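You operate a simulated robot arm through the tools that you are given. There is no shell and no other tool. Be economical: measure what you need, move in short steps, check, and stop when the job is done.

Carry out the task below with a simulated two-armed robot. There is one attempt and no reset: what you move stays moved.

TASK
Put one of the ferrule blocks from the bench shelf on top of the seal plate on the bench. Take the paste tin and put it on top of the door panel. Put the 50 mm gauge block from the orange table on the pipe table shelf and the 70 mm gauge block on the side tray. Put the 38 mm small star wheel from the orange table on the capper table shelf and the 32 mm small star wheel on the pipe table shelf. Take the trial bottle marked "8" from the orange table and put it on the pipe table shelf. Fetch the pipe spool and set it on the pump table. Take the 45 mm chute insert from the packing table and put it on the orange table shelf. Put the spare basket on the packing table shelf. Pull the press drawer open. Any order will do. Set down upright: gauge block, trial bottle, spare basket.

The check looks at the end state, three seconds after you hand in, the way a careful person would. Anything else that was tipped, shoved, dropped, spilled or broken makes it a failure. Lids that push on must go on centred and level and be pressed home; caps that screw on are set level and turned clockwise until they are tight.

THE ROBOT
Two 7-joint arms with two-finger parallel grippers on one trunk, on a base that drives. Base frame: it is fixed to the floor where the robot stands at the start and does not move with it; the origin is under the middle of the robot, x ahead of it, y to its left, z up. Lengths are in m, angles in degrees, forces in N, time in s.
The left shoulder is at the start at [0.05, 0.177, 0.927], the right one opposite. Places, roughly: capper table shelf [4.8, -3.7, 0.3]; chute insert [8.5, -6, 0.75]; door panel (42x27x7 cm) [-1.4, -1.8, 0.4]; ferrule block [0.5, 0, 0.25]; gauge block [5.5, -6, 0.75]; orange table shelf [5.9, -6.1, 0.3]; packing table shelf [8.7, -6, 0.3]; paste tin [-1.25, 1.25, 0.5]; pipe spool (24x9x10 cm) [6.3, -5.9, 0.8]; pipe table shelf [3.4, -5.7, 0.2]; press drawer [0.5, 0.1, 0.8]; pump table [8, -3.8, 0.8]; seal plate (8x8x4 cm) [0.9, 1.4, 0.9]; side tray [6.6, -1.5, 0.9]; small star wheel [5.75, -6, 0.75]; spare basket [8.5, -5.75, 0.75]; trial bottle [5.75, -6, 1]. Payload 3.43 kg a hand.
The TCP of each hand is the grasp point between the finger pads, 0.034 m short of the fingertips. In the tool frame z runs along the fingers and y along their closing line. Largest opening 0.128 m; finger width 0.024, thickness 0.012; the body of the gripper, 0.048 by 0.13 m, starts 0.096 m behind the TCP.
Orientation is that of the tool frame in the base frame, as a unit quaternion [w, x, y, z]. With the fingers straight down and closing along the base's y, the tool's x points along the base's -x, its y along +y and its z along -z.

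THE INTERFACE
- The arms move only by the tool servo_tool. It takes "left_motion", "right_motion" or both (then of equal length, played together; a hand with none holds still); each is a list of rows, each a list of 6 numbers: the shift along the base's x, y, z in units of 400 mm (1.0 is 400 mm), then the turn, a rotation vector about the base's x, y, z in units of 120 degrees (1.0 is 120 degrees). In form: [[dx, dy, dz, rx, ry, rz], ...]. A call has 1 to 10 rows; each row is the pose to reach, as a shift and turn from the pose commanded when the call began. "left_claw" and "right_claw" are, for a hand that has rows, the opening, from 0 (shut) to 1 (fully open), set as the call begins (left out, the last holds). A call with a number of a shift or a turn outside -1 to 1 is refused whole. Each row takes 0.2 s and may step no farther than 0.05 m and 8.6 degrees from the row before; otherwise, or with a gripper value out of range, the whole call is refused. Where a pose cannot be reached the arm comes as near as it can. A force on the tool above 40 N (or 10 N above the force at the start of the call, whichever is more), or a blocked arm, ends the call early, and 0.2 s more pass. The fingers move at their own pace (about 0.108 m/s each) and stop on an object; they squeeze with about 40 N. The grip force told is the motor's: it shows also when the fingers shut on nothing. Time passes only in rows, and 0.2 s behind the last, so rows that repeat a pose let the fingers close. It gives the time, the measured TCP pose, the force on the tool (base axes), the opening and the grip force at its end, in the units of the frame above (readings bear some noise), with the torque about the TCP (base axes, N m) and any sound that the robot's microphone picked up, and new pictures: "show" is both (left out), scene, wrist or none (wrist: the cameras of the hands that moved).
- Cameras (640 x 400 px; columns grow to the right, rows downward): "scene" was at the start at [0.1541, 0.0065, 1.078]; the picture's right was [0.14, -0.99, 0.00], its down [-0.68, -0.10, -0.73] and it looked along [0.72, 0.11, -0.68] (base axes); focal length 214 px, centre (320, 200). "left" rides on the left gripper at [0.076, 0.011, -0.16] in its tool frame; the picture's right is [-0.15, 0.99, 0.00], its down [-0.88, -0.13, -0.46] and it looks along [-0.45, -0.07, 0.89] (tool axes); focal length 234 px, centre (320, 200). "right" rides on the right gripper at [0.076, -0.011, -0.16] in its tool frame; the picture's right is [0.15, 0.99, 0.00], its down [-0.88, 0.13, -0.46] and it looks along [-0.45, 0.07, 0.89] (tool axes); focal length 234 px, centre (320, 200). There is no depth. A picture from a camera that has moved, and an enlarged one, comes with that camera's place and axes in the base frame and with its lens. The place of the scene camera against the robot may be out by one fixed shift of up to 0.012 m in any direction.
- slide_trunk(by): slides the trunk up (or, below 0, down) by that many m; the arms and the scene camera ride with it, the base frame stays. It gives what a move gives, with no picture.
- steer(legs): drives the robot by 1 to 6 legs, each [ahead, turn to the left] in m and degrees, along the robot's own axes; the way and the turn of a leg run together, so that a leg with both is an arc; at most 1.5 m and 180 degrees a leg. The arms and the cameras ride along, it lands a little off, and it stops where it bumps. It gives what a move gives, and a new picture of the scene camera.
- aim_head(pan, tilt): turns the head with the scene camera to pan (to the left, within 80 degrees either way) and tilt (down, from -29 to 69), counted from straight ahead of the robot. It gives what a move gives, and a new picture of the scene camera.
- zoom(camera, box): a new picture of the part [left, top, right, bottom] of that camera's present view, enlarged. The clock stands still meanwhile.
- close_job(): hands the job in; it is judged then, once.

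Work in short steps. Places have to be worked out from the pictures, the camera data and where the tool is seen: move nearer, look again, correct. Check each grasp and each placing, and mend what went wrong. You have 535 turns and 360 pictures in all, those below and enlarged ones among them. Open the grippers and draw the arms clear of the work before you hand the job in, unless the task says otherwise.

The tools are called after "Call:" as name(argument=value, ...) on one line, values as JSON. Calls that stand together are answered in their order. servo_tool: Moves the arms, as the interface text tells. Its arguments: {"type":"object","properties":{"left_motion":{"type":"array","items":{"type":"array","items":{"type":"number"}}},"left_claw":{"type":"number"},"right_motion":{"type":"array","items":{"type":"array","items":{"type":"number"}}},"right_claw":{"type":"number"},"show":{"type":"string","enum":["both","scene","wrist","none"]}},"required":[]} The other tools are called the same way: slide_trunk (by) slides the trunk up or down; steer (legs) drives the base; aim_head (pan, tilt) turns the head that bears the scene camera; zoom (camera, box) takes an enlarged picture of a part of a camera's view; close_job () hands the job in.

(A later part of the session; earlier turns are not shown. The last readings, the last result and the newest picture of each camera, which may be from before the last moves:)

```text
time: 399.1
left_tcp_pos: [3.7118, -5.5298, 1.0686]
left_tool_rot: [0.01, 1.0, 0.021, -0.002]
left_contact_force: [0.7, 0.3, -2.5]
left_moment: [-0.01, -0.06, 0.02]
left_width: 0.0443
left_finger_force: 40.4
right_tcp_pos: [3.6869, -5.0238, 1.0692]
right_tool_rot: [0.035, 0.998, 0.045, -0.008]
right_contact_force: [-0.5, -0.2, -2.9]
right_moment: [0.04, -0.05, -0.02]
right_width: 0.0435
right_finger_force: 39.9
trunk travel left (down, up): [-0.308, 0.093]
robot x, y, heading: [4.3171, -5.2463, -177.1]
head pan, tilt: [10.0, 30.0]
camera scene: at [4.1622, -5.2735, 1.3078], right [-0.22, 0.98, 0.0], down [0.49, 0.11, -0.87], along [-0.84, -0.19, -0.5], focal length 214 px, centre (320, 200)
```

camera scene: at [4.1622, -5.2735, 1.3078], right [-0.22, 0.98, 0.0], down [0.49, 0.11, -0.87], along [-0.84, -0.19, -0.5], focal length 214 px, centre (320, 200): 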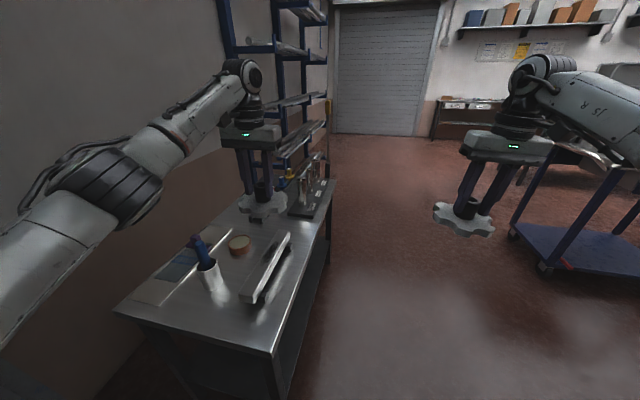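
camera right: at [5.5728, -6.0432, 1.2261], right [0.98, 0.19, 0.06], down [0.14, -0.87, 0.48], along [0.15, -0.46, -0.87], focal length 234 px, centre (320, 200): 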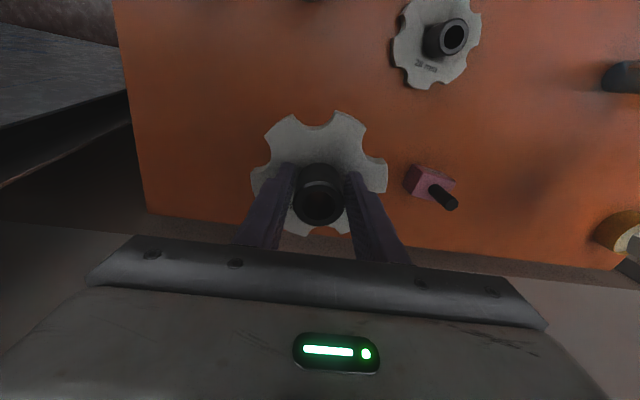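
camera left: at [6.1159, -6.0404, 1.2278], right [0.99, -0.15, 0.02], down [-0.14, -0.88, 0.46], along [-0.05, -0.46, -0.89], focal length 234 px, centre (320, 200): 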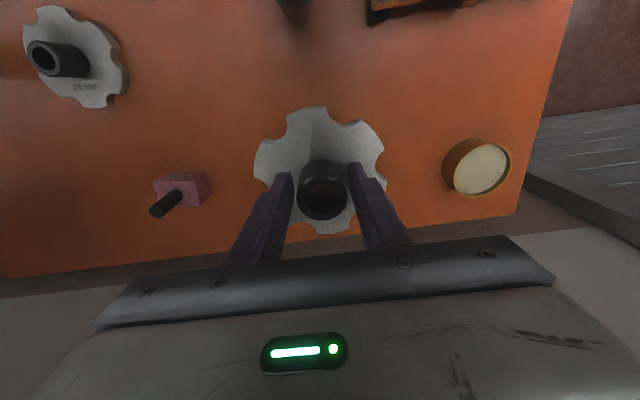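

The left wheel is already over the pipe table; back up and take a wider route to face the table from the north at x≈3.55.

Call:
steer(legs=[[-0.35, 0], [0, -36], [1.3, 0], [0, 122]])

```text
time: 414.3
left_tcp_pos: [3.8007, -5.1324, 1.0674]
left_tool_rot: [0.009, 0.727, 0.687, 0.005]
left_contact_force: [-0.3, 0.2, -2.7]
left_moment: [0.06, -0.01, 0.02]
left_width: 0.043
left_finger_force: 40.1
right_tcp_pos: [3.2944, -5.1071, 1.0688]
right_tool_rot: [0.03, 0.709, 0.704, 0.018]
right_contact_force: [0.3, -0.8, -2.8]
right_moment: [0.05, 0.02, 0.01]
right_width: 0.0426
right_finger_force: 39.8
trunk travel left (down, up): [-0.308, 0.093]
robot x, y, heading: [3.577, -4.5, -93.0]
head pan, tilt: [10.0, 30.0]
camera scene: at [3.5862, -4.6658, 1.3079], right [-0.99, -0.12, 0.0], down [-0.06, 0.5, -0.87], along [0.11, -0.86, -0.5], focal length 214 px, centre (320, 200)
```

scene: 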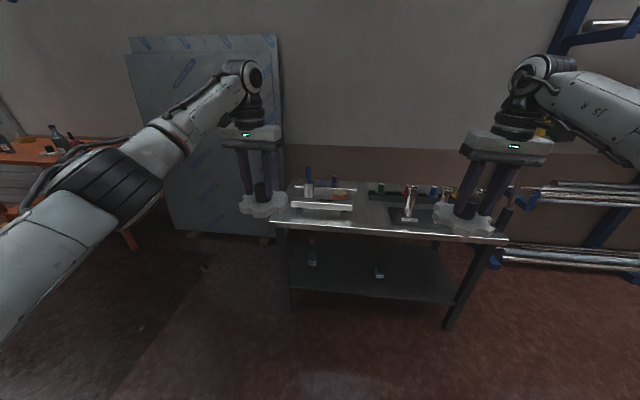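

Finger widths are creeping slightly; check the grips.

Call:
servo_tool(left_motion=[[0, 0, 0, 0, 0, 0]], right_motion=[[0, 0, 0, 0, 0, 0]], show="wrist")

```text
time: 414.7
left_tcp_pos: [3.801, -5.1315, 1.0686]
left_tool_rot: [0.007, 0.727, 0.687, 0.004]
left_contact_force: [1.0, 1.2, -2.7]
left_moment: [0.08, -0.01, -0.01]
left_width: 0.0436
left_finger_force: 40.3
right_tcp_pos: [3.2948, -5.1076, 1.0693]
right_tool_rot: [0.031, 0.709, 0.704, 0.018]
right_contact_force: [0.4, 0.1, -2.7]
right_moment: [0.03, 0.03, 0.03]
right_width: 0.0426
right_finger_force: 40.2
trunk travel left (down, up): [-0.308, 0.093]
robot x, y, heading: [3.5745, -4.4989, -93.0]
head pan, tilt: [10.0, 30.0]
camera right: at [3.2723, -5.0283, 1.2252], right [0.99, 0.14, 0.06], down [0.09, -0.87, 0.48], along [0.12, -0.47, -0.88], focal length 234 px, centre (320, 200)
camera left: at [3.8146, -5.0552, 1.227], right [0.98, -0.2, 0.02], down [-0.19, -0.87, 0.46], along [-0.08, -0.45, -0.89], focal length 234 px, centre (320, 200)
```

right: 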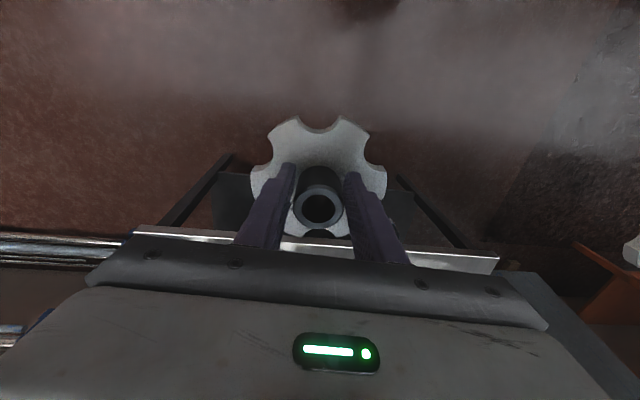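
left: 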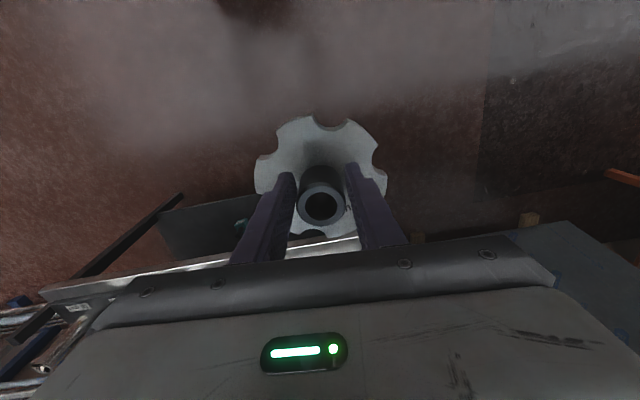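

The hubs have slipped ~1.5 cm forward in the grips. I'll set both down on this shelf (32 for good) and regrip the 38. Lower trunk and hands first.

Call:
slide_trunk(by=-0.3)

Call:
servo_tool(left_motion=[[-0.06, 0, -0.1, 0, 0, 0], [-0.12, 0, -0.2, 0, 0, 0], [-0.18, 0, -0.3, 0, 0, 0], [-0.24, 0, -0.4, 0, 0, 0], [-0.3, 0, -0.5, 0, 0, 0], [-0.36, 0, -0.6, 0, 0, 0], [-0.42, 0, -0.7, 0, 0, 0], [-0.48, 0, -0.8, 0, 0, 0], [-0.5, 0, -0.87, 0, 0, 0]], right_motion=[[-0.03, 0, -0.1, 0, 0, 0], [-0.06, 0, -0.2, 0, 0, 0], [-0.09, 0, -0.3, 0, 0, 0], [-0.12, 0, -0.4, 0, 0, 0], [-0.15, 0, -0.5, 0, 0, 0], [-0.18, 0, -0.6, 0, 0, 0], [-0.2, 0, -0.7, 0, 0, 0], [-0.22, 0, -0.8, 0, 0, 0], [-0.22, 0, -0.87, 0, 0, 0]], show="none")

```text
time: 417.7
left_tcp_pos: [3.8013, -5.1319, 0.7694]
left_tool_rot: [0.009, 0.727, 0.687, 0.004]
left_contact_force: [0.4, 0.1, -2.8]
left_moment: [0.06, 0.01, 0.01]
left_width: 0.0433
left_finger_force: 39.9
right_tcp_pos: [3.2943, -5.1067, 0.769]
right_tool_rot: [0.031, 0.71, 0.704, 0.017]
right_contact_force: [0.5, -0.2, -2.1]
right_moment: [0.05, 0.03, 0.02]
right_width: 0.0423
right_finger_force: 40.1
trunk travel left (down, up): [-0.008, 0.393]
robot x, y, heading: [3.5783, -4.5021, -92.9]
head pan, tilt: [10.0, 30.0]
```

```text
time: 419.7
left_tcp_pos: [3.6116, -5.1148, 0.4341]
left_tool_rot: [0.009, 0.727, 0.686, 0.004]
left_contact_force: [0.6, 0.3, -2.6]
left_moment: [0.04, 0.03, 0.01]
left_width: 0.0433
left_finger_force: 40.1
left hand out of reach, approached as far as the arm can: row 8, 9
right_tcp_pos: [3.206, -5.091, 0.4649]
right_tool_rot: [0.031, 0.71, 0.703, 0.016]
right_contact_force: [0.4, -0.3, -2.1]
right_moment: [0.04, 0.04, 0.0]
right_width: 0.0425
right_finger_force: 40.2
right hand out of reach, approached as far as the arm can: row 7, 8, 9
trunk travel left (down, up): [-0.008, 0.393]
robot x, y, heading: [3.5726, -4.5015, -93.1]
head pan, tilt: [10.0, 30.0]
```

Near reach limit; pull hands back 0.1 m, lower to z≈0.38, then drive in.

Call:
servo_tool(left_motion=[[0, 0.1, 0, 0, 0, 0], [0, 0.2, -0.04, 0, 0, 0], [0, 0.26, -0.08, 0, 0, 0], [0, 0.28, -0.12, 0, 0, 0]], right_motion=[[0, 0.1, 0, 0, 0, 0], [0, 0.2, -0.06, 0, 0, 0], [0, 0.26, -0.14, 0, 0, 0], [0, 0.28, -0.2, 0, 0, 0]], show="none")

Call:
steer(legs=[[0.5, 0]])

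Call:
servo_tool(left_motion=[[0, 0, 0, 0, 0, 0]], right_motion=[[0, 0, 0, 0, 0, 0]], show="wrist")

```text
time: 420.7
left_tcp_pos: [3.6135, -4.9986, 0.3855]
left_tool_rot: [0.009, 0.727, 0.686, 0.004]
left_contact_force: [-1.1, 0.9, -2.6]
left_moment: [0.04, -0.04, -0.03]
left_width: 0.0429
left_finger_force: 39.9
right_tcp_pos: [3.2044, -4.9838, 0.381]
right_tool_rot: [0.032, 0.71, 0.703, 0.016]
right_contact_force: [0.0, -0.6, -2.6]
right_moment: [0.05, 0.01, -0.01]
right_width: 0.0425
right_finger_force: 39.8
trunk travel left (down, up): [-0.008, 0.393]
robot x, y, heading: [3.5802, -4.5009, -92.6]
head pan, tilt: [10.0, 30.0]
```

```text
time: 423.6
left_tcp_pos: [3.5894, -5.4985, 0.3875]
left_tool_rot: [0.009, 0.725, 0.688, 0.005]
left_contact_force: [-0.8, 0.0, -2.9]
left_moment: [0.05, 0.02, 0.03]
left_width: 0.0428
left_finger_force: 40.3
right_tcp_pos: [3.1825, -5.4836, 0.38]
right_tool_rot: [0.031, 0.708, 0.705, 0.017]
right_contact_force: [-0.2, -0.6, -2.5]
right_moment: [0.06, 0.02, 0.01]
right_width: 0.0425
right_finger_force: 39.8
trunk travel left (down, up): [-0.008, 0.393]
robot x, y, heading: [3.5502, -5.0026, -92.7]
head pan, tilt: [10.0, 30.0]
camera scene: at [3.5623, -5.1656, 1.0079], right [-0.99, -0.13, 0.0], down [-0.06, 0.5, -0.87], along [0.11, -0.86, -0.5], focal length 214 px, centre (320, 200)
```

scene: 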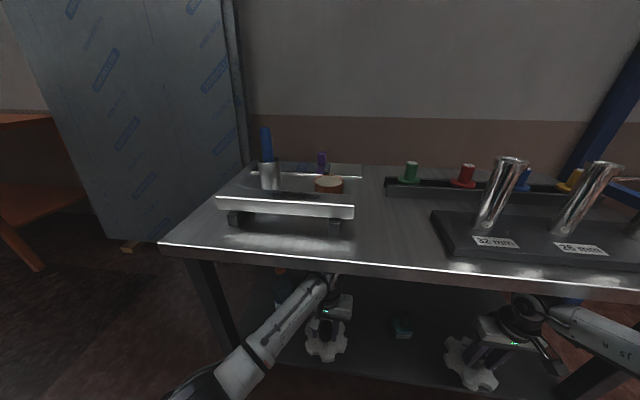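

```text
time: 424.1
left_tcp_pos: [3.5907, -5.4994, 0.3854]
left_tool_rot: [0.009, 0.725, 0.688, 0.005]
left_contact_force: [-0.1, 0.0, -2.6]
left_moment: [0.05, 0.0, -0.01]
left_width: 0.043
left_finger_force: 39.8
right_tcp_pos: [3.1825, -5.4831, 0.3803]
right_tool_rot: [0.031, 0.709, 0.705, 0.017]
right_contact_force: [0.1, -0.3, -2.7]
right_moment: [0.06, 0.01, 0.01]
right_width: 0.0422
right_finger_force: 39.7
trunk travel left (down, up): [-0.008, 0.393]
robot x, y, heading: [3.5528, -5.0016, -92.9]
head pan, tilt: [10.0, 30.0]
camera right: at [3.1601, -5.4049, 0.5365], right [0.99, 0.14, 0.06], down [0.09, -0.87, 0.48], along [0.12, -0.47, -0.88], focal length 234 px, centre (320, 200)
camera left: at [3.6029, -5.4217, 0.5453], right [0.98, -0.2, 0.02], down [-0.18, -0.87, 0.46], along [-0.07, -0.45, -0.89], focal length 234 px, centre (320, 200)
```

right: 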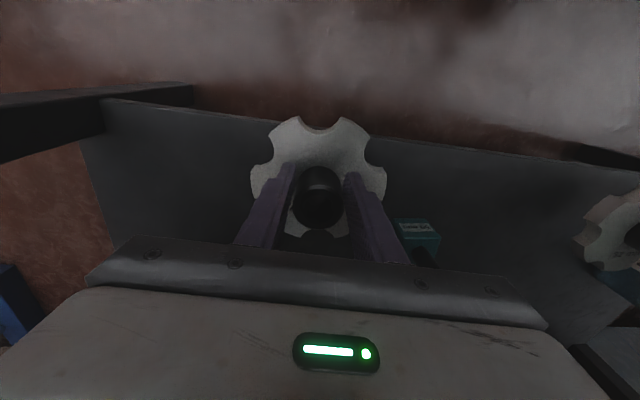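
left: 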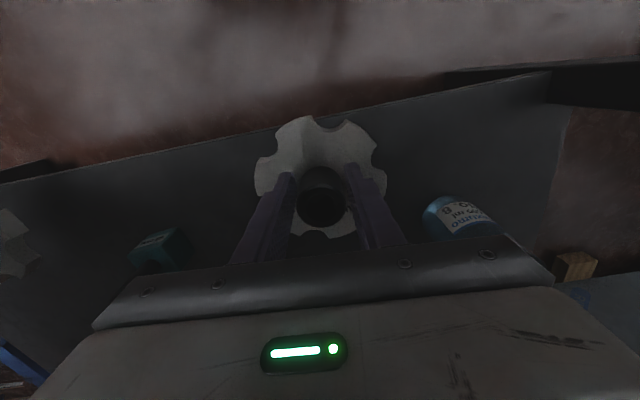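

Both wheels are above the shelf with clear spots. Drive 8 cm further in, then lower both to contact.

Call:
steer(legs=[[0.08, 0]])

Call:
servo_tool(left_motion=[[0, 0, -0.06, 0, 0, 0], [0, 0, -0.12, 0, 0, 0], [0, 0, -0.155, 0, 0, 0]], right_motion=[[0, 0, -0.05, 0, 0, 0], [0, 0, -0.1, 0, 0, 0], [0, 0, -0.14, 0, 0, 0]], show="none")

```text
time: 425.1
left_tcp_pos: [3.5861, -5.5804, 0.3845]
left_tool_rot: [0.012, 0.725, 0.688, 0.008]
left_contact_force: [0.0, 0.6, -2.3]
left_moment: [0.03, -0.01, -0.01]
left_width: 0.0431
left_finger_force: 39.9
right_tcp_pos: [3.1737, -5.547, 0.3602]
right_tool_rot: [0.018, 0.709, 0.704, 0.031]
right_contact_force: [0.0, -0.8, -2.0]
right_moment: [0.08, 0.01, -0.02]
right_width: 0.0423
right_finger_force: 40.2
trunk travel left (down, up): [-0.008, 0.393]
robot x, y, heading: [3.5494, -5.0827, -92.9]
head pan, tilt: [10.0, 30.0]
camera scene: at [3.5508, -5.2462, 1.0072], right [-0.99, -0.12, -0.01], down [-0.05, 0.5, -0.87], along [0.11, -0.86, -0.5], focal length 214 px, centre (320, 200)
```

scene: 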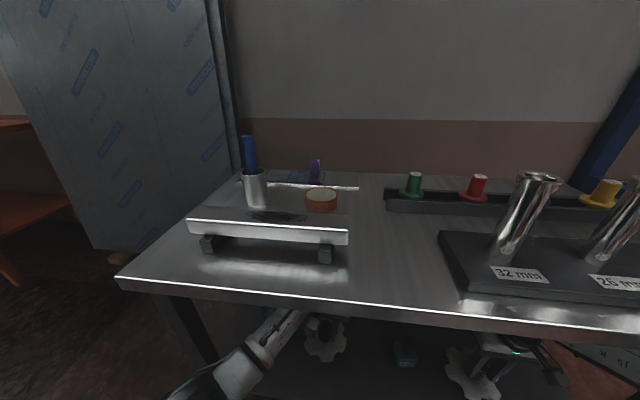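

```text
time: 425.9
left_tcp_pos: [3.5876, -5.5786, 0.3255]
left_tool_rot: [0.007, 0.726, 0.688, 0.003]
left_contact_force: [0.7, 0.5, -2.7]
left_moment: [0.05, -0.02, 0.03]
left_width: 0.0427
left_finger_force: 39.9
right_tcp_pos: [3.1787, -5.5518, 0.3149]
right_tool_rot: [0.021, 0.708, 0.705, 0.025]
right_contact_force: [8.0, -2.8, 30.1]
right_moment: [-0.55, 1.23, 0.33]
right_width: 0.0434
right_finger_force: 39.7
trunk travel left (down, up): [-0.008, 0.393]
robot x, y, heading: [3.5477, -5.0812, -92.8]
head pan, tilt: [10.0, 30.0]
```

Right wheel is down on the shelf; lower the left one a bit more to contact.

Call:
servo_tool(left_motion=[[0, 0, -0.012, 0, 0, 0], [0, 0, -0.025, 0, 0, 0], [0, 0, -0.035, 0, 0, 0]], show="none")

```text
time: 426.7
left_tcp_pos: [3.584, -5.5839, 0.3195]
left_tool_rot: [0.012, 0.727, 0.687, -0.002]
left_contact_force: [1.4, 2.7, 15.1]
left_moment: [0.66, 0.29, -0.21]
left_width: 0.0431
left_finger_force: 39.7
right_tcp_pos: [3.1743, -5.5496, 0.315]
right_tool_rot: [0.017, 0.71, 0.703, 0.024]
right_contact_force: [1.7, 4.7, 22.5]
right_moment: [0.71, 1.08, -0.18]
right_width: 0.0433
right_finger_force: 39.9
trunk travel left (down, up): [-0.008, 0.393]
robot x, y, heading: [3.5487, -5.0822, -92.7]
head pan, tilt: [10.0, 30.0]
stopped in row 3 (left hand): the force on the tool passed its limit (the readings are from after the stop); the commanded pose is now the measured one
```

Both are on the shelf. Release both; raise the left hand clear and look with the wrist cameras.

Call:
servo_tool(left_motion=[[0, 0, 0, 0, 0, 0], [0, 0, 0, 0, 0, 0], [0, 0, 0, 0, 0, 0]], right_motion=[[0, 0, 0, 0, 0, 0], [0, 0, 0, 0, 0, 0], [0, 0, 0, 0, 0, 0]], left_claw=0.6, right_claw=0.6, show="none")

Call:
servo_tool(left_motion=[[0, 0, 0.08, 0, 0, 0], [0, 0, 0.16, 0, 0, 0], [0, 0, 0.2, 0, 0, 0]], right_motion=[[0, 0, 0.05, 0, 0, 0], [0, 0, 0.1, 0, 0, 0], [0, 0, 0.12, 0, 0, 0]], show="wrist")

```text
time: 427.5
left_tcp_pos: [3.5843, -5.5836, 0.3173]
left_tool_rot: [0.011, 0.726, 0.688, 0.001]
left_contact_force: [0.5, -0.5, 0.0]
left_moment: [-0.04, 0.01, 0.02]
left_width: 0.0769
left_finger_force: 0.1
right_tcp_pos: [3.175, -5.5484, 0.3101]
right_tool_rot: [0.016, 0.709, 0.705, 0.025]
right_contact_force: [-0.9, 0.4, 0.2]
right_moment: [0.02, 0.03, 0.0]
right_width: 0.0767
right_finger_force: 0.1
trunk travel left (down, up): [-0.008, 0.393]
robot x, y, heading: [3.545, -5.0774, -92.7]
head pan, tilt: [10.0, 30.0]
```

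```text
time: 428.3
left_tcp_pos: [3.5849, -5.5813, 0.4004]
left_tool_rot: [0.009, 0.725, 0.689, 0.001]
left_contact_force: [-0.5, -0.4, -0.5]
left_moment: [0.0, 0.0, -0.03]
left_width: 0.0771
left_finger_force: 0.1
right_tcp_pos: [3.1726, -5.5474, 0.359]
right_tool_rot: [0.016, 0.709, 0.704, 0.025]
right_contact_force: [1.2, 0.1, -0.7]
right_moment: [-0.02, 0.01, 0.01]
right_width: 0.0767
right_finger_force: 0.1
trunk travel left (down, up): [-0.008, 0.393]
robot x, y, heading: [3.5498, -5.0808, -92.6]
head pan, tilt: [10.0, 30.0]
camera right: at [3.1516, -5.4744, 0.5178], right [0.99, 0.14, 0.06], down [0.1, -0.89, 0.45], along [0.12, -0.44, -0.89], focal length 234 px, centre (320, 200)
camera left: at [3.5979, -5.5034, 0.5575], right [0.98, -0.2, 0.02], down [-0.19, -0.87, 0.46], along [-0.08, -0.46, -0.89], focal length 234 px, centre (320, 200)
```

right: 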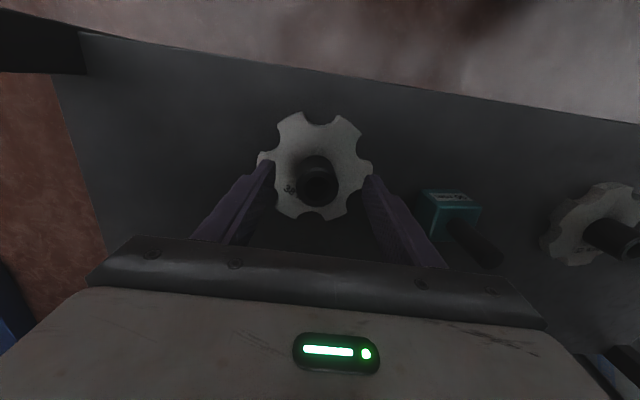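
left: 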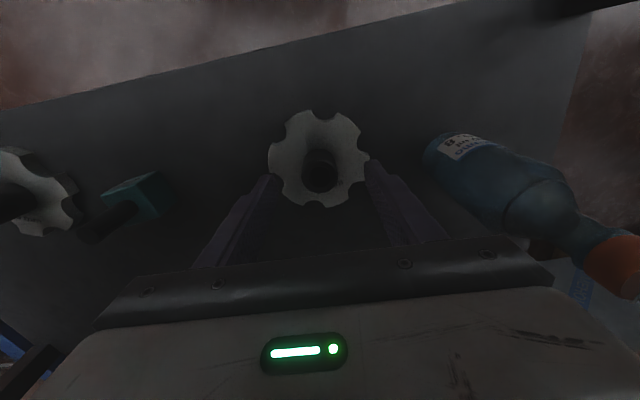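

The 32 wheel stands on the shelf. Regrip the 38 deeper on its hub (centre ≈[3.173,-5.552]).

Call:
servo_tool(right_motion=[[0, -0.01, -0.05, 0, 0, 0], [0, -0.012, -0.1, 0, 0, 0], [0, -0.012, -0.135, 0, 0, 0]], show="none")

Call:
servo_tool(right_motion=[[0, 0, 0, 0, 0, 0], [0, 0, 0, 0, 0, 0], [0, 0, 0, 0, 0, 0]], right_claw=0, show="none")

Call:
servo_tool(right_motion=[[0, 0, 0.06, 0, 0, 0], [0, 0, 0.12, 0, 0, 0], [0, 0, 0.16, 0, 0, 0]], show="wrist")

```text
time: 429.1
left_tcp_pos: [3.585, -5.5811, 0.3984]
left_tool_rot: [0.011, 0.726, 0.688, 0.001]
left_contact_force: [-1.1, -0.5, -0.3]
left_moment: [0.01, 0.0, 0.0]
left_width: 0.0768
left_finger_force: 0.0
right_tcp_pos: [3.1756, -5.5534, 0.3041]
right_tool_rot: [0.016, 0.71, 0.704, 0.026]
right_contact_force: [1.3, 1.7, 5.5]
right_moment: [0.03, 0.23, -0.08]
right_width: 0.0765
right_finger_force: 0.0
trunk travel left (down, up): [-0.008, 0.393]
robot x, y, heading: [3.552, -5.0801, -93.0]
head pan, tilt: [10.0, 30.0]
```

```text
time: 429.9
left_tcp_pos: [3.5847, -5.5806, 0.399]
left_tool_rot: [0.01, 0.726, 0.688, 0.0]
left_contact_force: [-0.1, 0.3, 0.6]
left_moment: [-0.01, 0.03, 0.0]
left_width: 0.0768
left_finger_force: 0.1
right_tcp_pos: [3.1756, -5.5553, 0.3067]
right_tool_rot: [0.016, 0.71, 0.704, 0.025]
right_contact_force: [-1.7, -1.1, 13.6]
right_moment: [-0.18, 1.11, 0.06]
right_width: 0.0419
right_finger_force: 40.4
trunk travel left (down, up): [-0.008, 0.393]
robot x, y, heading: [3.5475, -5.0823, -93.3]
head pan, tilt: [10.0, 30.0]
```

```text
time: 430.7
left_tcp_pos: [3.5856, -5.5817, 0.3985]
left_tool_rot: [0.011, 0.726, 0.688, 0.001]
left_contact_force: [0.7, 0.4, -0.8]
left_moment: [0.01, 0.02, -0.01]
left_width: 0.0768
left_finger_force: 0.1
right_tcp_pos: [3.1777, -5.5518, 0.3617]
right_tool_rot: [0.014, 0.709, 0.705, 0.027]
right_contact_force: [-0.4, 0.5, -3.4]
right_moment: [0.05, 0.0, -0.01]
right_width: 0.0421
right_finger_force: 40.2
trunk travel left (down, up): [-0.008, 0.393]
robot x, y, heading: [3.5514, -5.0817, -92.8]
head pan, tilt: [10.0, 30.0]
camera right: at [3.156, -5.4787, 0.5219], right [0.99, 0.14, 0.06], down [0.1, -0.89, 0.45], along [0.12, -0.43, -0.89], focal length 234 px, centre (320, 200)
```

right: 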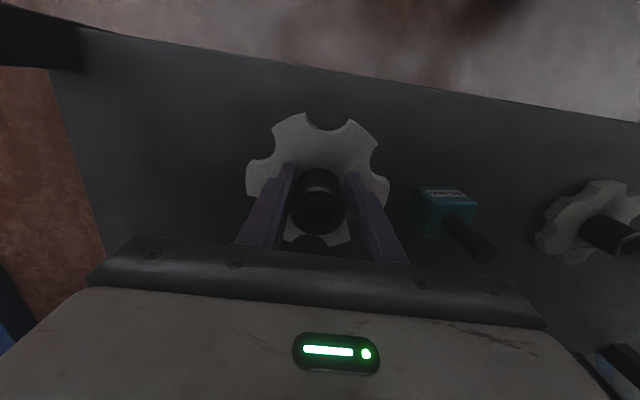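

Deep, firm grip on the 38 (42 mm). Back out, raise, and drive to the west side of the capper table.

Call:
steer(legs=[[-0.55, 0]])

Call:
servo_tool(right_motion=[[0, 0, 0.1, 0, 0, 0], [0, 0, 0.2, 0, 0, 0], [0, 0, 0.3, 0, 0, 0]], left_motion=[[0, 0, 0.1, 0, 0, 0], [0, 0, 0.2, 0, 0, 0], [0, 0, 0.3, 0, 0, 0]], show="none")

Call:
steer(legs=[[0, 153], [0.85, 0], [0, -62]])

Call:
aim_head(pan=0, tilt=40)

```text
time: 433.9
left_tcp_pos: [3.6155, -5.0191, 0.3983]
left_tool_rot: [0.011, 0.723, 0.69, 0.001]
left_contact_force: [0.4, -0.1, -0.2]
left_moment: [-0.02, 0.03, -0.01]
left_width: 0.077
left_finger_force: 0.1
right_tcp_pos: [3.2073, -4.9951, 0.3657]
right_tool_rot: [0.016, 0.707, 0.707, 0.026]
right_contact_force: [-0.5, 0.7, -3.0]
right_moment: [0.04, 0.02, 0.01]
right_width: 0.0419
right_finger_force: 39.1
trunk travel left (down, up): [-0.008, 0.393]
robot x, y, heading: [3.5767, -4.5204, -92.6]
head pan, tilt: [10.0, 30.0]
camera scene: at [3.5852, -4.6849, 1.008], right [-0.99, -0.13, 0.0], down [-0.07, 0.5, -0.87], along [0.11, -0.86, -0.5], focal length 214 px, centre (320, 200)
```

scene: 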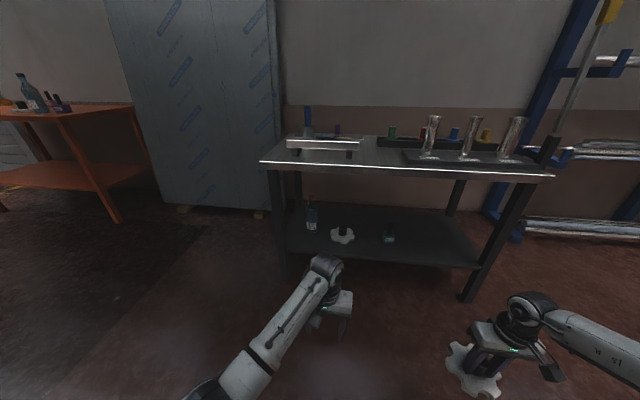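

```text
time: 434.7
left_tcp_pos: [3.6175, -5.0184, 0.5175]
left_tool_rot: [0.01, 0.723, 0.691, 0.003]
left_contact_force: [-0.2, 0.5, -0.1]
left_moment: [0.0, 0.01, 0.01]
left_width: 0.077
left_finger_force: 0.1
right_tcp_pos: [3.2043, -4.9942, 0.4836]
right_tool_rot: [0.016, 0.707, 0.707, 0.025]
right_contact_force: [0.9, 0.1, -2.7]
right_moment: [0.03, -0.02, -0.01]
right_width: 0.0418
right_finger_force: 39.8
trunk travel left (down, up): [-0.008, 0.393]
robot x, y, heading: [3.5772, -4.5202, -92.4]
head pan, tilt: [10.0, 30.0]
```

```text
time: 445.1
left_tcp_pos: [4.1479, -3.3464, 0.5178]
left_tool_rot: [0.002, -0.507, 0.862, 0.009]
left_contact_force: [-0.6, 0.1, 0.4]
left_moment: [-0.02, 0.0, -0.03]
left_width: 0.077
left_finger_force: 0.1
right_tcp_pos: [4.5072, -3.5596, 0.48]
right_tool_rot: [-0.025, -0.521, 0.853, 0.015]
right_contact_force: [-1.7, -0.2, -2.7]
right_moment: [-0.01, 0.04, 0.0]
right_width: 0.0419
right_finger_force: 40.1
trunk travel left (down, up): [-0.008, 0.393]
robot x, y, heading: [3.9604, -3.8067, 60.8]
head pan, tilt: [10.0, 30.0]
stopped in leg 2: the robot was blocked; the commanded pose is now the measured one
camera scene: at [4.0264, -3.6698, 1.0089], right [0.94, -0.33, 0.0], down [-0.16, -0.47, -0.87], along [0.29, 0.82, -0.5], focal length 214 px, centre (320, 200)
```

scene: 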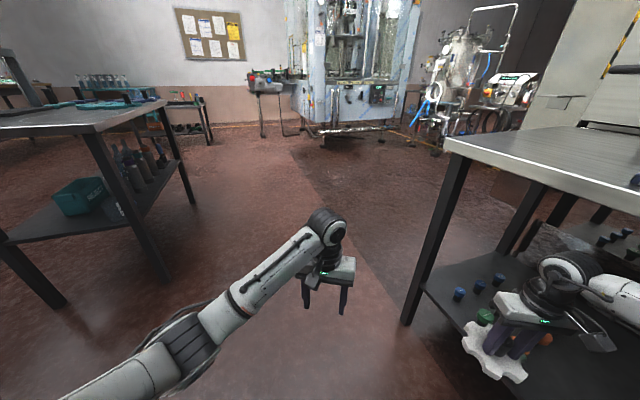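

```text
time: 445.9
left_tcp_pos: [4.1477, -3.3449, 0.5191]
left_tool_rot: [0.003, -0.506, 0.862, 0.01]
left_contact_force: [0.8, 0.7, -0.6]
left_moment: [0.01, -0.01, 0.03]
left_width: 0.0767
left_finger_force: 0.1
right_tcp_pos: [4.5078, -3.5582, 0.4796]
right_tool_rot: [-0.025, -0.522, 0.853, 0.014]
right_contact_force: [-0.4, 0.1, -3.6]
right_moment: [-0.04, 0.01, 0.0]
right_width: 0.0417
right_finger_force: 40.4
trunk travel left (down, up): [-0.008, 0.393]
robot x, y, heading: [3.9641, -3.8098, 60.7]
head pan, tilt: [0.0, 40.0]
camera scene: at [4.0379, -3.6812, 0.9932], right [0.87, -0.49, 0.0], down [-0.31, -0.56, -0.77], along [0.38, 0.67, -0.64], focal length 214 px, centre (320, 200)
```

scene: 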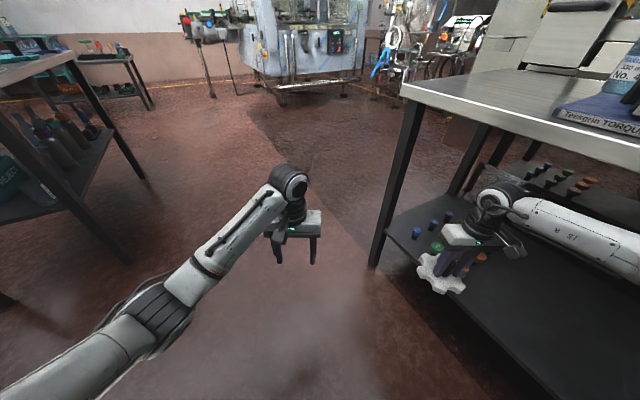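

My right arm entered over the capper shelf and touched the table edge. Back out along the same line.

Call:
steer(legs=[[-0.35, 0]])

```text
time: 448.1
left_tcp_pos: [3.9785, -3.6463, 0.517]
left_tool_rot: [0.002, -0.509, 0.861, 0.011]
left_contact_force: [-0.3, 1.4, 0.0]
left_moment: [0.01, 0.0, 0.01]
left_width: 0.0771
left_finger_force: 0.0
right_tcp_pos: [4.3389, -3.8575, 0.4764]
right_tool_rot: [-0.028, -0.525, 0.851, 0.016]
right_contact_force: [1.1, 0.5, -1.7]
right_moment: [-0.03, -0.01, 0.0]
right_width: 0.0421
right_finger_force: 40.2
trunk travel left (down, up): [-0.008, 0.393]
robot x, y, heading: [3.7963, -4.1122, 61.4]
head pan, tilt: [0.0, 40.0]
camera scene: at [3.8739, -3.9827, 0.9926], right [0.88, -0.48, 0.0], down [-0.31, -0.56, -0.77], along [0.37, 0.67, -0.64], focal length 214 px, centre (320, 200)
```

scene: 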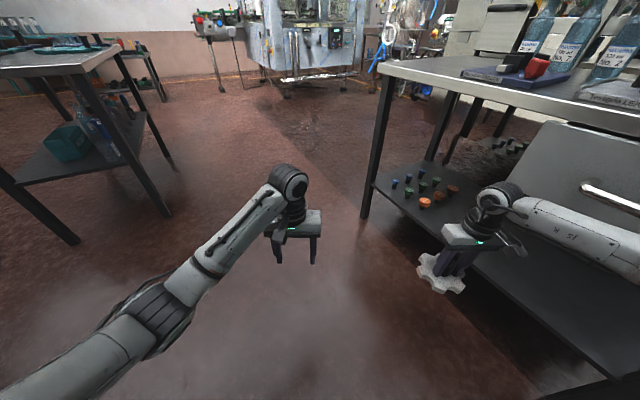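

Free shelf space is at y≈−3.8…−4.3, west edge x≈4.57. Reposition to face east at y≈−3.67.

Call:
steer(legs=[[0, 29], [0.42, 0], [0, -90]])

Call:
servo_tool(right_motion=[[0, 0, 0, 0, 0, 0]], show="wrist")

```text
time: 455.9
left_tcp_pos: [4.2943, -3.6326, 0.5177]
left_tool_rot: [0.007, 0.0, 1.0, 0.009]
left_contact_force: [0.6, 0.1, 0.0]
left_moment: [-0.01, 0.02, 0.02]
left_width: 0.0769
left_finger_force: 0.0
right_tcp_pos: [4.2822, -4.0489, 0.4771]
right_tool_rot: [-0.015, -0.018, 0.999, 0.028]
right_contact_force: [0.1, -0.7, -1.6]
right_moment: [0.0, 0.05, -0.03]
right_width: 0.0415
right_finger_force: 39.7
trunk travel left (down, up): [-0.008, 0.393]
robot x, y, heading: [3.7969, -3.697, -0.1]
head pan, tilt: [0.0, 40.0]
camera scene: at [3.9541, -3.7022, 0.9926], right [0.0, -1.0, 0.0], down [-0.64, 0.0, -0.77], along [0.77, 0.0, -0.64], focal length 214 px, centre (320, 200)
```

scene: 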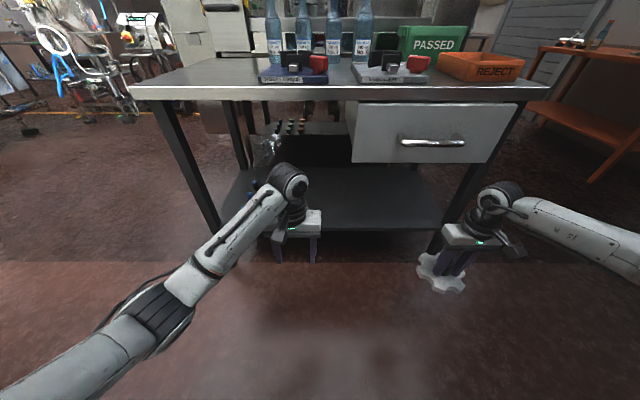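

```text
time: 456.4
left_tcp_pos: [4.2934, -3.632, 0.5168]
left_tool_rot: [0.006, 0.0, 1.0, 0.009]
left_contact_force: [-0.2, -0.6, -0.4]
left_moment: [0.01, 0.04, -0.02]
left_width: 0.0769
left_finger_force: 0.0
right_tcp_pos: [4.2813, -4.0488, 0.4771]
right_tool_rot: [-0.016, -0.018, 0.999, 0.027]
right_contact_force: [-0.2, 0.0, -2.8]
right_moment: [-0.05, 0.03, -0.01]
right_width: 0.0419
right_finger_force: 39.8
trunk travel left (down, up): [-0.008, 0.393]
robot x, y, heading: [3.7968, -3.7001, -0.1]
head pan, tilt: [0.0, 40.0]
camera right: at [4.2099, -4.0719, 0.6369], right [-0.18, 0.98, 0.06], down [0.89, 0.14, 0.43], along [0.42, 0.13, -0.9], focal length 234 px, centre (320, 200)
```

right: 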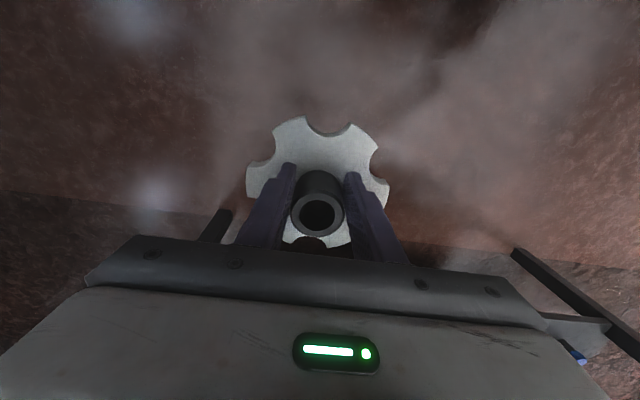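

The drawer hangs above y<−3.79, pegs lie at y>−3.6; the spot y≈−3.71 is right. Move the left hand aside and the right hand to y≈−3.71.

Call:
servo_tool(left_motion=[[-0.1, 0.0, 0.0, 0, 0, 0], [-0.15, 0.08, 0.03, 0, 0, 0], [-0.2, 0.16, 0.06, 0, 0, 0], [-0.25, 0.24, 0.1, 0, 0, 0], [-0.3, 0.32, 0.15, 0, 0, 0], [-0.35, 0.4, 0.2, 0, 0, 0], [-0.4, 0.45, 0.25, 0, 0, 0], [-0.4, 0.45, 0.25, 0, 0, 0]], right_motion=[[0, 0.05, 0, 0, 0, 0], [0, 0.1, 0, 0, 0, 0], [0, 0.2, 0, 0, 0, 0], [0, 0.3, 0, 0, 0, 0], [0, 0.4, 0, 0, 0, 0], [0, 0.52, 0, 0, 0, 0], [0, 0.64, 0, 0, 0, 0], [0, 0.76, 0, 0, 0, 0]], show="none")

Call:
servo_tool(right_motion=[[0, 0.09, -0.03, 0, 0, 0]], show="scene")

```text
time: 458.1
left_tcp_pos: [4.1389, -3.452, 0.6171]
left_tool_rot: [0.006, 0.001, 1.0, 0.009]
left_contact_force: [0.0, 0.4, 0.6]
left_moment: [0.01, -0.04, 0.03]
left_width: 0.077
left_finger_force: 0.2
right_tcp_pos: [4.288, -3.7453, 0.4791]
right_tool_rot: [-0.015, -0.018, 0.999, 0.027]
right_contact_force: [1.6, -1.1, -2.3]
right_moment: [-0.03, 0.02, 0.01]
right_width: 0.0418
right_finger_force: 40.1
trunk travel left (down, up): [-0.008, 0.393]
robot x, y, heading: [3.7951, -3.6962, 0.2]
head pan, tilt: [0.0, 40.0]
```

```text
time: 458.6
left_tcp_pos: [4.1378, -3.4532, 0.6166]
left_tool_rot: [0.006, 0.0, 1.0, 0.009]
left_contact_force: [0.8, -0.2, 0.1]
left_moment: [0.01, 0.02, -0.02]
left_width: 0.0768
left_finger_force: 0.2
right_tcp_pos: [4.2879, -3.7086, 0.4666]
right_tool_rot: [-0.015, -0.017, 0.999, 0.027]
right_contact_force: [0.2, -1.1, -2.8]
right_moment: [-0.02, 0.01, -0.02]
right_width: 0.0418
right_finger_force: 40.1
trunk travel left (down, up): [-0.008, 0.393]
robot x, y, heading: [3.7986, -3.6987, 0.2]
head pan, tilt: [0.0, 40.0]
camera scene: at [3.9541, -3.7022, 0.9926], right [0.0, -1.0, 0.0], down [-0.64, 0.0, -0.77], along [0.77, 0.0, -0.64], focal length 214 px, centre (320, 200)
```

scene: 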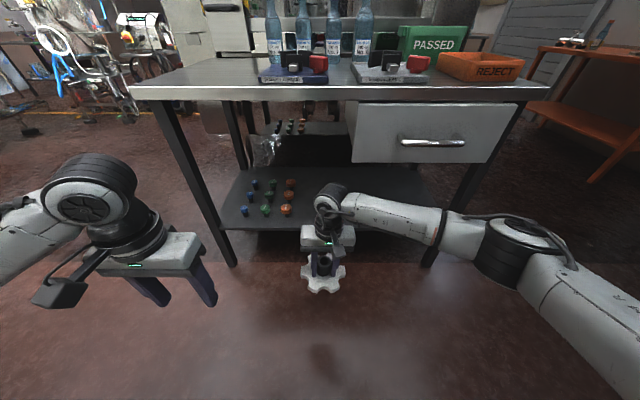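

Drive 0.32 m in, keeping the elbow clear of the drawer, and look.

Call:
steer(legs=[[0.32, 0]])

```text
time: 460.4
left_tcp_pos: [4.4052, -3.4523, 0.6171]
left_tool_rot: [0.007, 0.002, 1.0, 0.009]
left_contact_force: [0.2, 0.5, -0.8]
left_moment: [0.05, -0.01, -0.03]
left_width: 0.0769
left_finger_force: 0.1
right_tcp_pos: [4.5411, -3.7003, 0.4615]
right_tool_rot: [-0.022, -0.033, 0.999, 0.029]
right_contact_force: [-1.1, 0.5, -2.7]
right_moment: [-0.01, 0.02, 0.01]
right_width: 0.0419
right_finger_force: 40.2
trunk travel left (down, up): [-0.008, 0.393]
robot x, y, heading: [4.0665, -3.6994, -0.1]
head pan, tilt: [0.0, 40.0]
stopped in leg 1: the robot was blocked; the commanded pose is now the measured one
camera scene: at [4.2205, -3.7018, 0.9926], right [0.0, -1.0, 0.0], down [-0.64, 0.0, -0.77], along [0.77, 0.0, -0.64], focal length 214 px, centre (320, 200)
```

scene: 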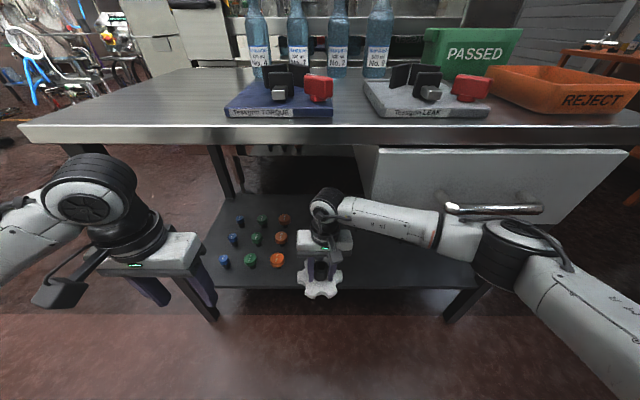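

The elbow meets the drawer handle. Back off and shift the robot ~0.3 m north so the elbow stays left of the handle.

Call:
steer(legs=[[-0.35, 0], [0, 45], [0.42, 0], [0, -45]])

Call:
servo_tool(right_motion=[[0, -0.12, 0, 0, 0, 0], [0, -0.24, 0, 0, 0, 0], [0, -0.36, 0, 0, 0, 0], [0, -0.48, 0, 0, 0, 0], [0, -0.6, 0, 0, 0, 0], [0, -0.72, 0, 0, 0, 0]], show="none")

```text
time: 469.1
left_tcp_pos: [4.3366, -3.133, 0.6164]
left_tool_rot: [0.006, -0.014, 1.0, 0.009]
left_contact_force: [0.4, 0.3, 0.0]
left_moment: [-0.01, 0.03, -0.02]
left_width: 0.077
left_finger_force: 0.0
right_tcp_pos: [4.4806, -3.376, 0.4622]
right_tool_rot: [-0.022, -0.047, 0.998, 0.028]
right_contact_force: [-0.1, -0.2, -2.5]
right_moment: [0.0, 0.07, 0.01]
right_width: 0.0419
right_finger_force: 40.7
trunk travel left (down, up): [-0.008, 0.393]
robot x, y, heading: [4.005, -3.386, 1.6]
head pan, tilt: [0.0, 40.0]
camera scene: at [4.1599, -3.388, 0.9926], right [0.03, -1.0, 0.0], down [-0.64, -0.02, -0.77], along [0.77, 0.02, -0.64], focal length 214 px, centre (320, 200)
```

scene: 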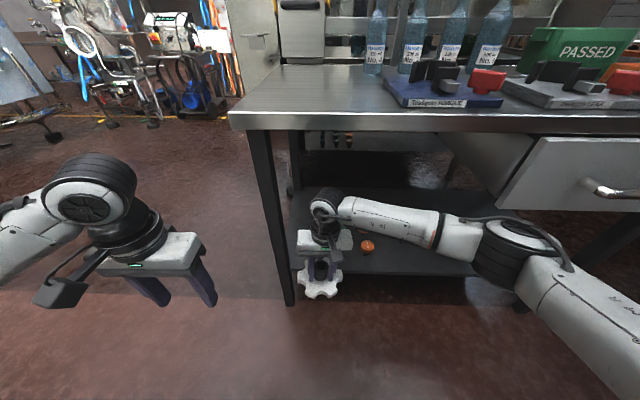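

```text
time: 470.5
left_tcp_pos: [4.3361, -3.1329, 0.6169]
left_tool_rot: [0.006, -0.014, 1.0, 0.008]
left_contact_force: [0.3, -0.3, 0.5]
left_moment: [-0.02, 0.01, 0.0]
left_width: 0.0769
left_finger_force: 0.1
right_tcp_pos: [4.483, -3.6672, 0.4637]
right_tool_rot: [-0.022, -0.049, 0.998, 0.029]
right_contact_force: [0.8, -0.5, -2.7]
right_moment: [-0.02, 0.05, 0.0]
right_width: 0.0417
right_finger_force: 39.5
trunk travel left (down, up): [-0.008, 0.393]
robot x, y, heading: [4.0033, -3.388, 1.7]
head pan, tilt: [0.0, 40.0]
```

Shift 5 cm more and drive in 0.15 m.

Call:
servo_tool(right_motion=[[0, -0.06, 0, 0, 0, 0], [0.05, -0.13, 0, 0, 0, 0]], show="none")

Call:
steer(legs=[[0.15, 0]])

```text
time: 471.1
left_tcp_pos: [4.3369, -3.1332, 0.6156]
left_tool_rot: [0.006, -0.014, 1.0, 0.008]
left_contact_force: [-0.4, 1.0, -0.6]
left_moment: [0.01, -0.03, 0.0]
left_width: 0.0768
left_finger_force: 0.0
right_tcp_pos: [4.4997, -3.7178, 0.4619]
right_tool_rot: [-0.022, -0.048, 0.998, 0.029]
right_contact_force: [-0.4, -0.3, -3.1]
right_moment: [-0.02, 0.05, 0.0]
right_width: 0.042
right_finger_force: 39.6
trunk travel left (down, up): [-0.008, 0.393]
robot x, y, heading: [4.0006, -3.3879, 1.8]
head pan, tilt: [0.0, 40.0]
```

```text
time: 472.4
left_tcp_pos: [4.4678, -3.1277, 0.6174]
left_tool_rot: [0.008, -0.012, 1.0, 0.007]
left_contact_force: [0.5, -0.4, 0.3]
left_moment: [-0.03, 0.0, 0.01]
left_width: 0.0767
left_finger_force: 0.0
right_tcp_pos: [4.6133, -3.689, 0.4545]
right_tool_rot: [-0.034, -0.08, 0.996, 0.033]
right_contact_force: [-0.3, 0.7, -3.0]
right_moment: [0.0, 0.05, -0.05]
right_width: 0.0417
right_finger_force: 39.7
trunk travel left (down, up): [-0.008, 0.393]
robot x, y, heading: [4.1326, -3.3803, 1.3]
head pan, tilt: [0.0, 40.0]
stopped in leg 1: the robot was blocked; the commanded pose is now the measured one
camera scene: at [4.2882, -3.3782, 0.9932], right [0.02, -1.0, 0.0], down [-0.64, -0.02, -0.77], along [0.77, 0.02, -0.64], focal length 214 px, centre (320, 200)
```

scene: 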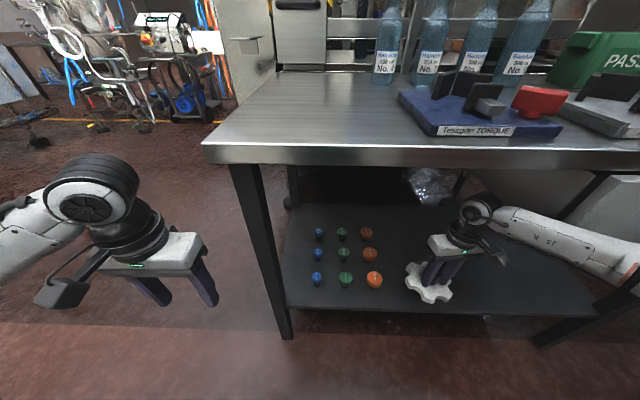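

Hand is over the shelf but the elbow touches the drawer again. Back the base 3 cm and extend the arm instead.

Call:
steer(legs=[[-0.03, 0]])

Call:
servo_tool(right_motion=[[0.08, -0.02, -0.02, 0, -0.01, 0], [0.16, -0.04, -0.04, 0, -0.02, 0], [0.24, -0.06, -0.06, 0, -0.025, 0]], show="wrist")

```text
time: 473.3
left_tcp_pos: [4.4366, -3.1292, 0.6169]
left_tool_rot: [0.006, -0.014, 1.0, 0.011]
left_contact_force: [0.9, 0.5, -0.4]
left_moment: [0.0, -0.02, -0.04]
left_width: 0.0771
left_finger_force: 0.1
right_tcp_pos: [4.5817, -3.6931, 0.4508]
right_tool_rot: [-0.039, -0.077, 0.996, 0.034]
right_contact_force: [-0.5, -0.4, -2.5]
right_moment: [-0.03, 0.02, -0.01]
right_width: 0.0419
right_finger_force: 39.8
trunk travel left (down, up): [-0.008, 0.393]
robot x, y, heading: [4.0989, -3.382, 1.3]
head pan, tilt: [0.0, 40.0]
camera scene: at [4.2608, -3.3823, 0.9925], right [0.02, -1.0, 0.0], down [-0.64, -0.02, -0.77], along [0.77, 0.02, -0.64], focal length 214 px, centre (320, 200)
```

scene: 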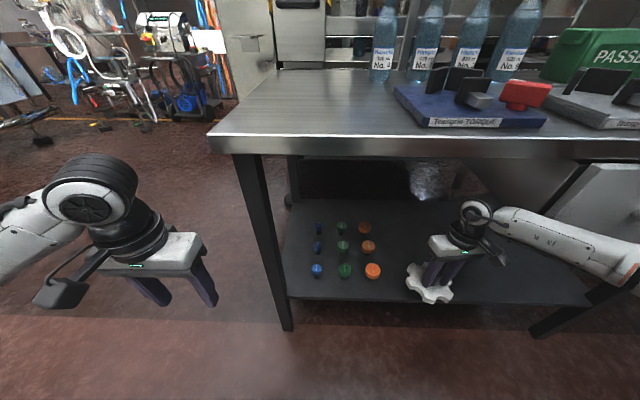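

```text
time: 474.1
left_tcp_pos: [4.4354, -3.1273, 0.6172]
left_tool_rot: [0.009, -0.013, 1.0, 0.006]
left_contact_force: [-0.6, 0.0, 0.9]
left_moment: [0.0, 0.0, 0.02]
left_width: 0.0768
left_finger_force: 0.1
right_tcp_pos: [4.6628, -3.707, 0.4352]
right_tool_rot: [-0.012, -0.088, 0.996, 0.03]
right_contact_force: [0.5, 0.0, -2.4]
right_moment: [-0.01, 0.06, 0.0]
right_width: 0.0419
right_finger_force: 39.4
right hand out of reach, approached as far as the arm can: row 3
trunk travel left (down, up): [-0.008, 0.393]
robot x, y, heading: [4.1042, -3.3781, 1.7]
head pan, tilt: [0.0, 40.0]
camera right: at [4.5941, -3.7404, 0.5945], right [-0.32, 0.95, 0.07], down [0.86, 0.26, 0.45], along [0.41, 0.2, -0.89], focal length 234 px, centre (320, 200)
```

right: 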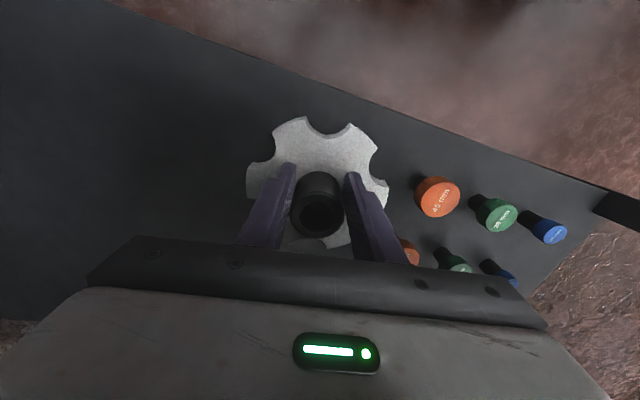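

Wheel hangs over free shelf space, pegs 7 cm away. Lower to contact.

Call:
servo_tool(right_motion=[[0, 0, -0.05, 0, 0, 0], [0, 0, -0.1, 0, 0, 0], [0, 0, -0.13, 0, 0, 0]], show="none")

```text
time: 474.9
left_tcp_pos: [4.4353, -3.1269, 0.617]
left_tool_rot: [0.009, -0.014, 1.0, 0.005]
left_contact_force: [0.7, 0.5, -0.9]
left_moment: [0.01, 0.0, 0.02]
left_width: 0.0765
left_finger_force: 0.1
right_tcp_pos: [4.6674, -3.7079, 0.4193]
right_tool_rot: [-0.007, -0.084, 0.996, 0.029]
right_contact_force: [0.2, 1.2, -3.8]
right_moment: [0.0, 0.02, -0.02]
right_width: 0.0415
right_finger_force: 40.4
right hand out of reach, approached as far as the arm can: row 2, 3
trunk travel left (down, up): [-0.008, 0.393]
robot x, y, heading: [4.1033, -3.3767, 1.8]
head pan, tilt: [0.0, 40.0]
```

Reach limit again; drive 4 cm forward (arm is straighter now) and lower.

Call:
steer(legs=[[0.05, 0]])

Call:
servo_tool(right_motion=[[-0.06, 0, -0.04, 0, 0, 0], [-0.1, 0, -0.08, 0, 0, 0], [-0.1, 0, -0.12, 0, 0, 0]], show="none")

```text
time: 475.6
left_tcp_pos: [4.4425, -3.1285, 0.616]
left_tool_rot: [0.006, -0.014, 1.0, 0.009]
left_contact_force: [-0.2, 0.5, -1.1]
left_moment: [-0.02, -0.02, -0.03]
left_width: 0.077
left_finger_force: 0.0
right_tcp_pos: [4.6668, -3.6993, 0.4071]
right_tool_rot: [-0.015, -0.093, 0.995, 0.036]
right_contact_force: [-0.1, -1.1, -1.8]
right_moment: [-0.02, 0.09, 0.0]
right_width: 0.0419
right_finger_force: 39.8
trunk travel left (down, up): [-0.008, 0.393]
robot x, y, heading: [4.1077, -3.3782, 1.7]
head pan, tilt: [0.0, 40.0]
stopped in leg 1: the robot was blocked; the commanded pose is now the measured one
camera scene: at [4.264, -3.3801, 0.9925], right [0.03, -1.0, 0.0], down [-0.64, -0.02, -0.77], along [0.77, 0.02, -0.64], focal length 214 px, centre (320, 200)
```

scene: 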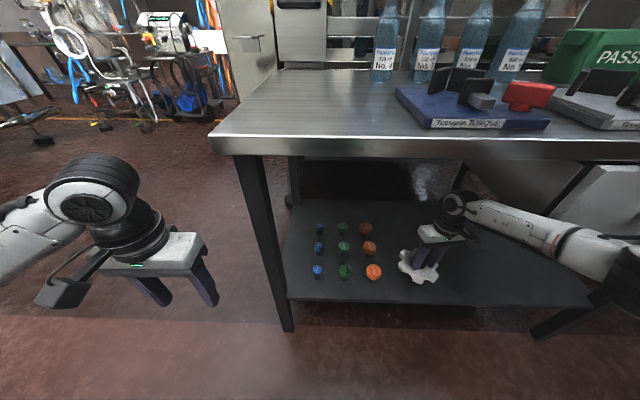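

```text
time: 476.4
left_tcp_pos: [4.4423, -3.1298, 0.6165]
left_tool_rot: [0.006, -0.012, 1.0, 0.01]
left_contact_force: [0.1, -0.9, 0.4]
left_moment: [0.0, 0.0, 0.01]
left_width: 0.077
left_finger_force: 0.1
right_tcp_pos: [4.6276, -3.7004, 0.359]
right_tool_rot: [-0.016, -0.091, 0.995, 0.035]
right_contact_force: [-0.7, 0.6, -2.9]
right_moment: [0.0, 0.02, -0.02]
right_width: 0.0418
right_finger_force: 40.2
trunk travel left (down, up): [-0.008, 0.393]
robot x, y, heading: [4.1104, -3.3842, 1.6]
head pan, tilt: [0.0, 40.0]
```

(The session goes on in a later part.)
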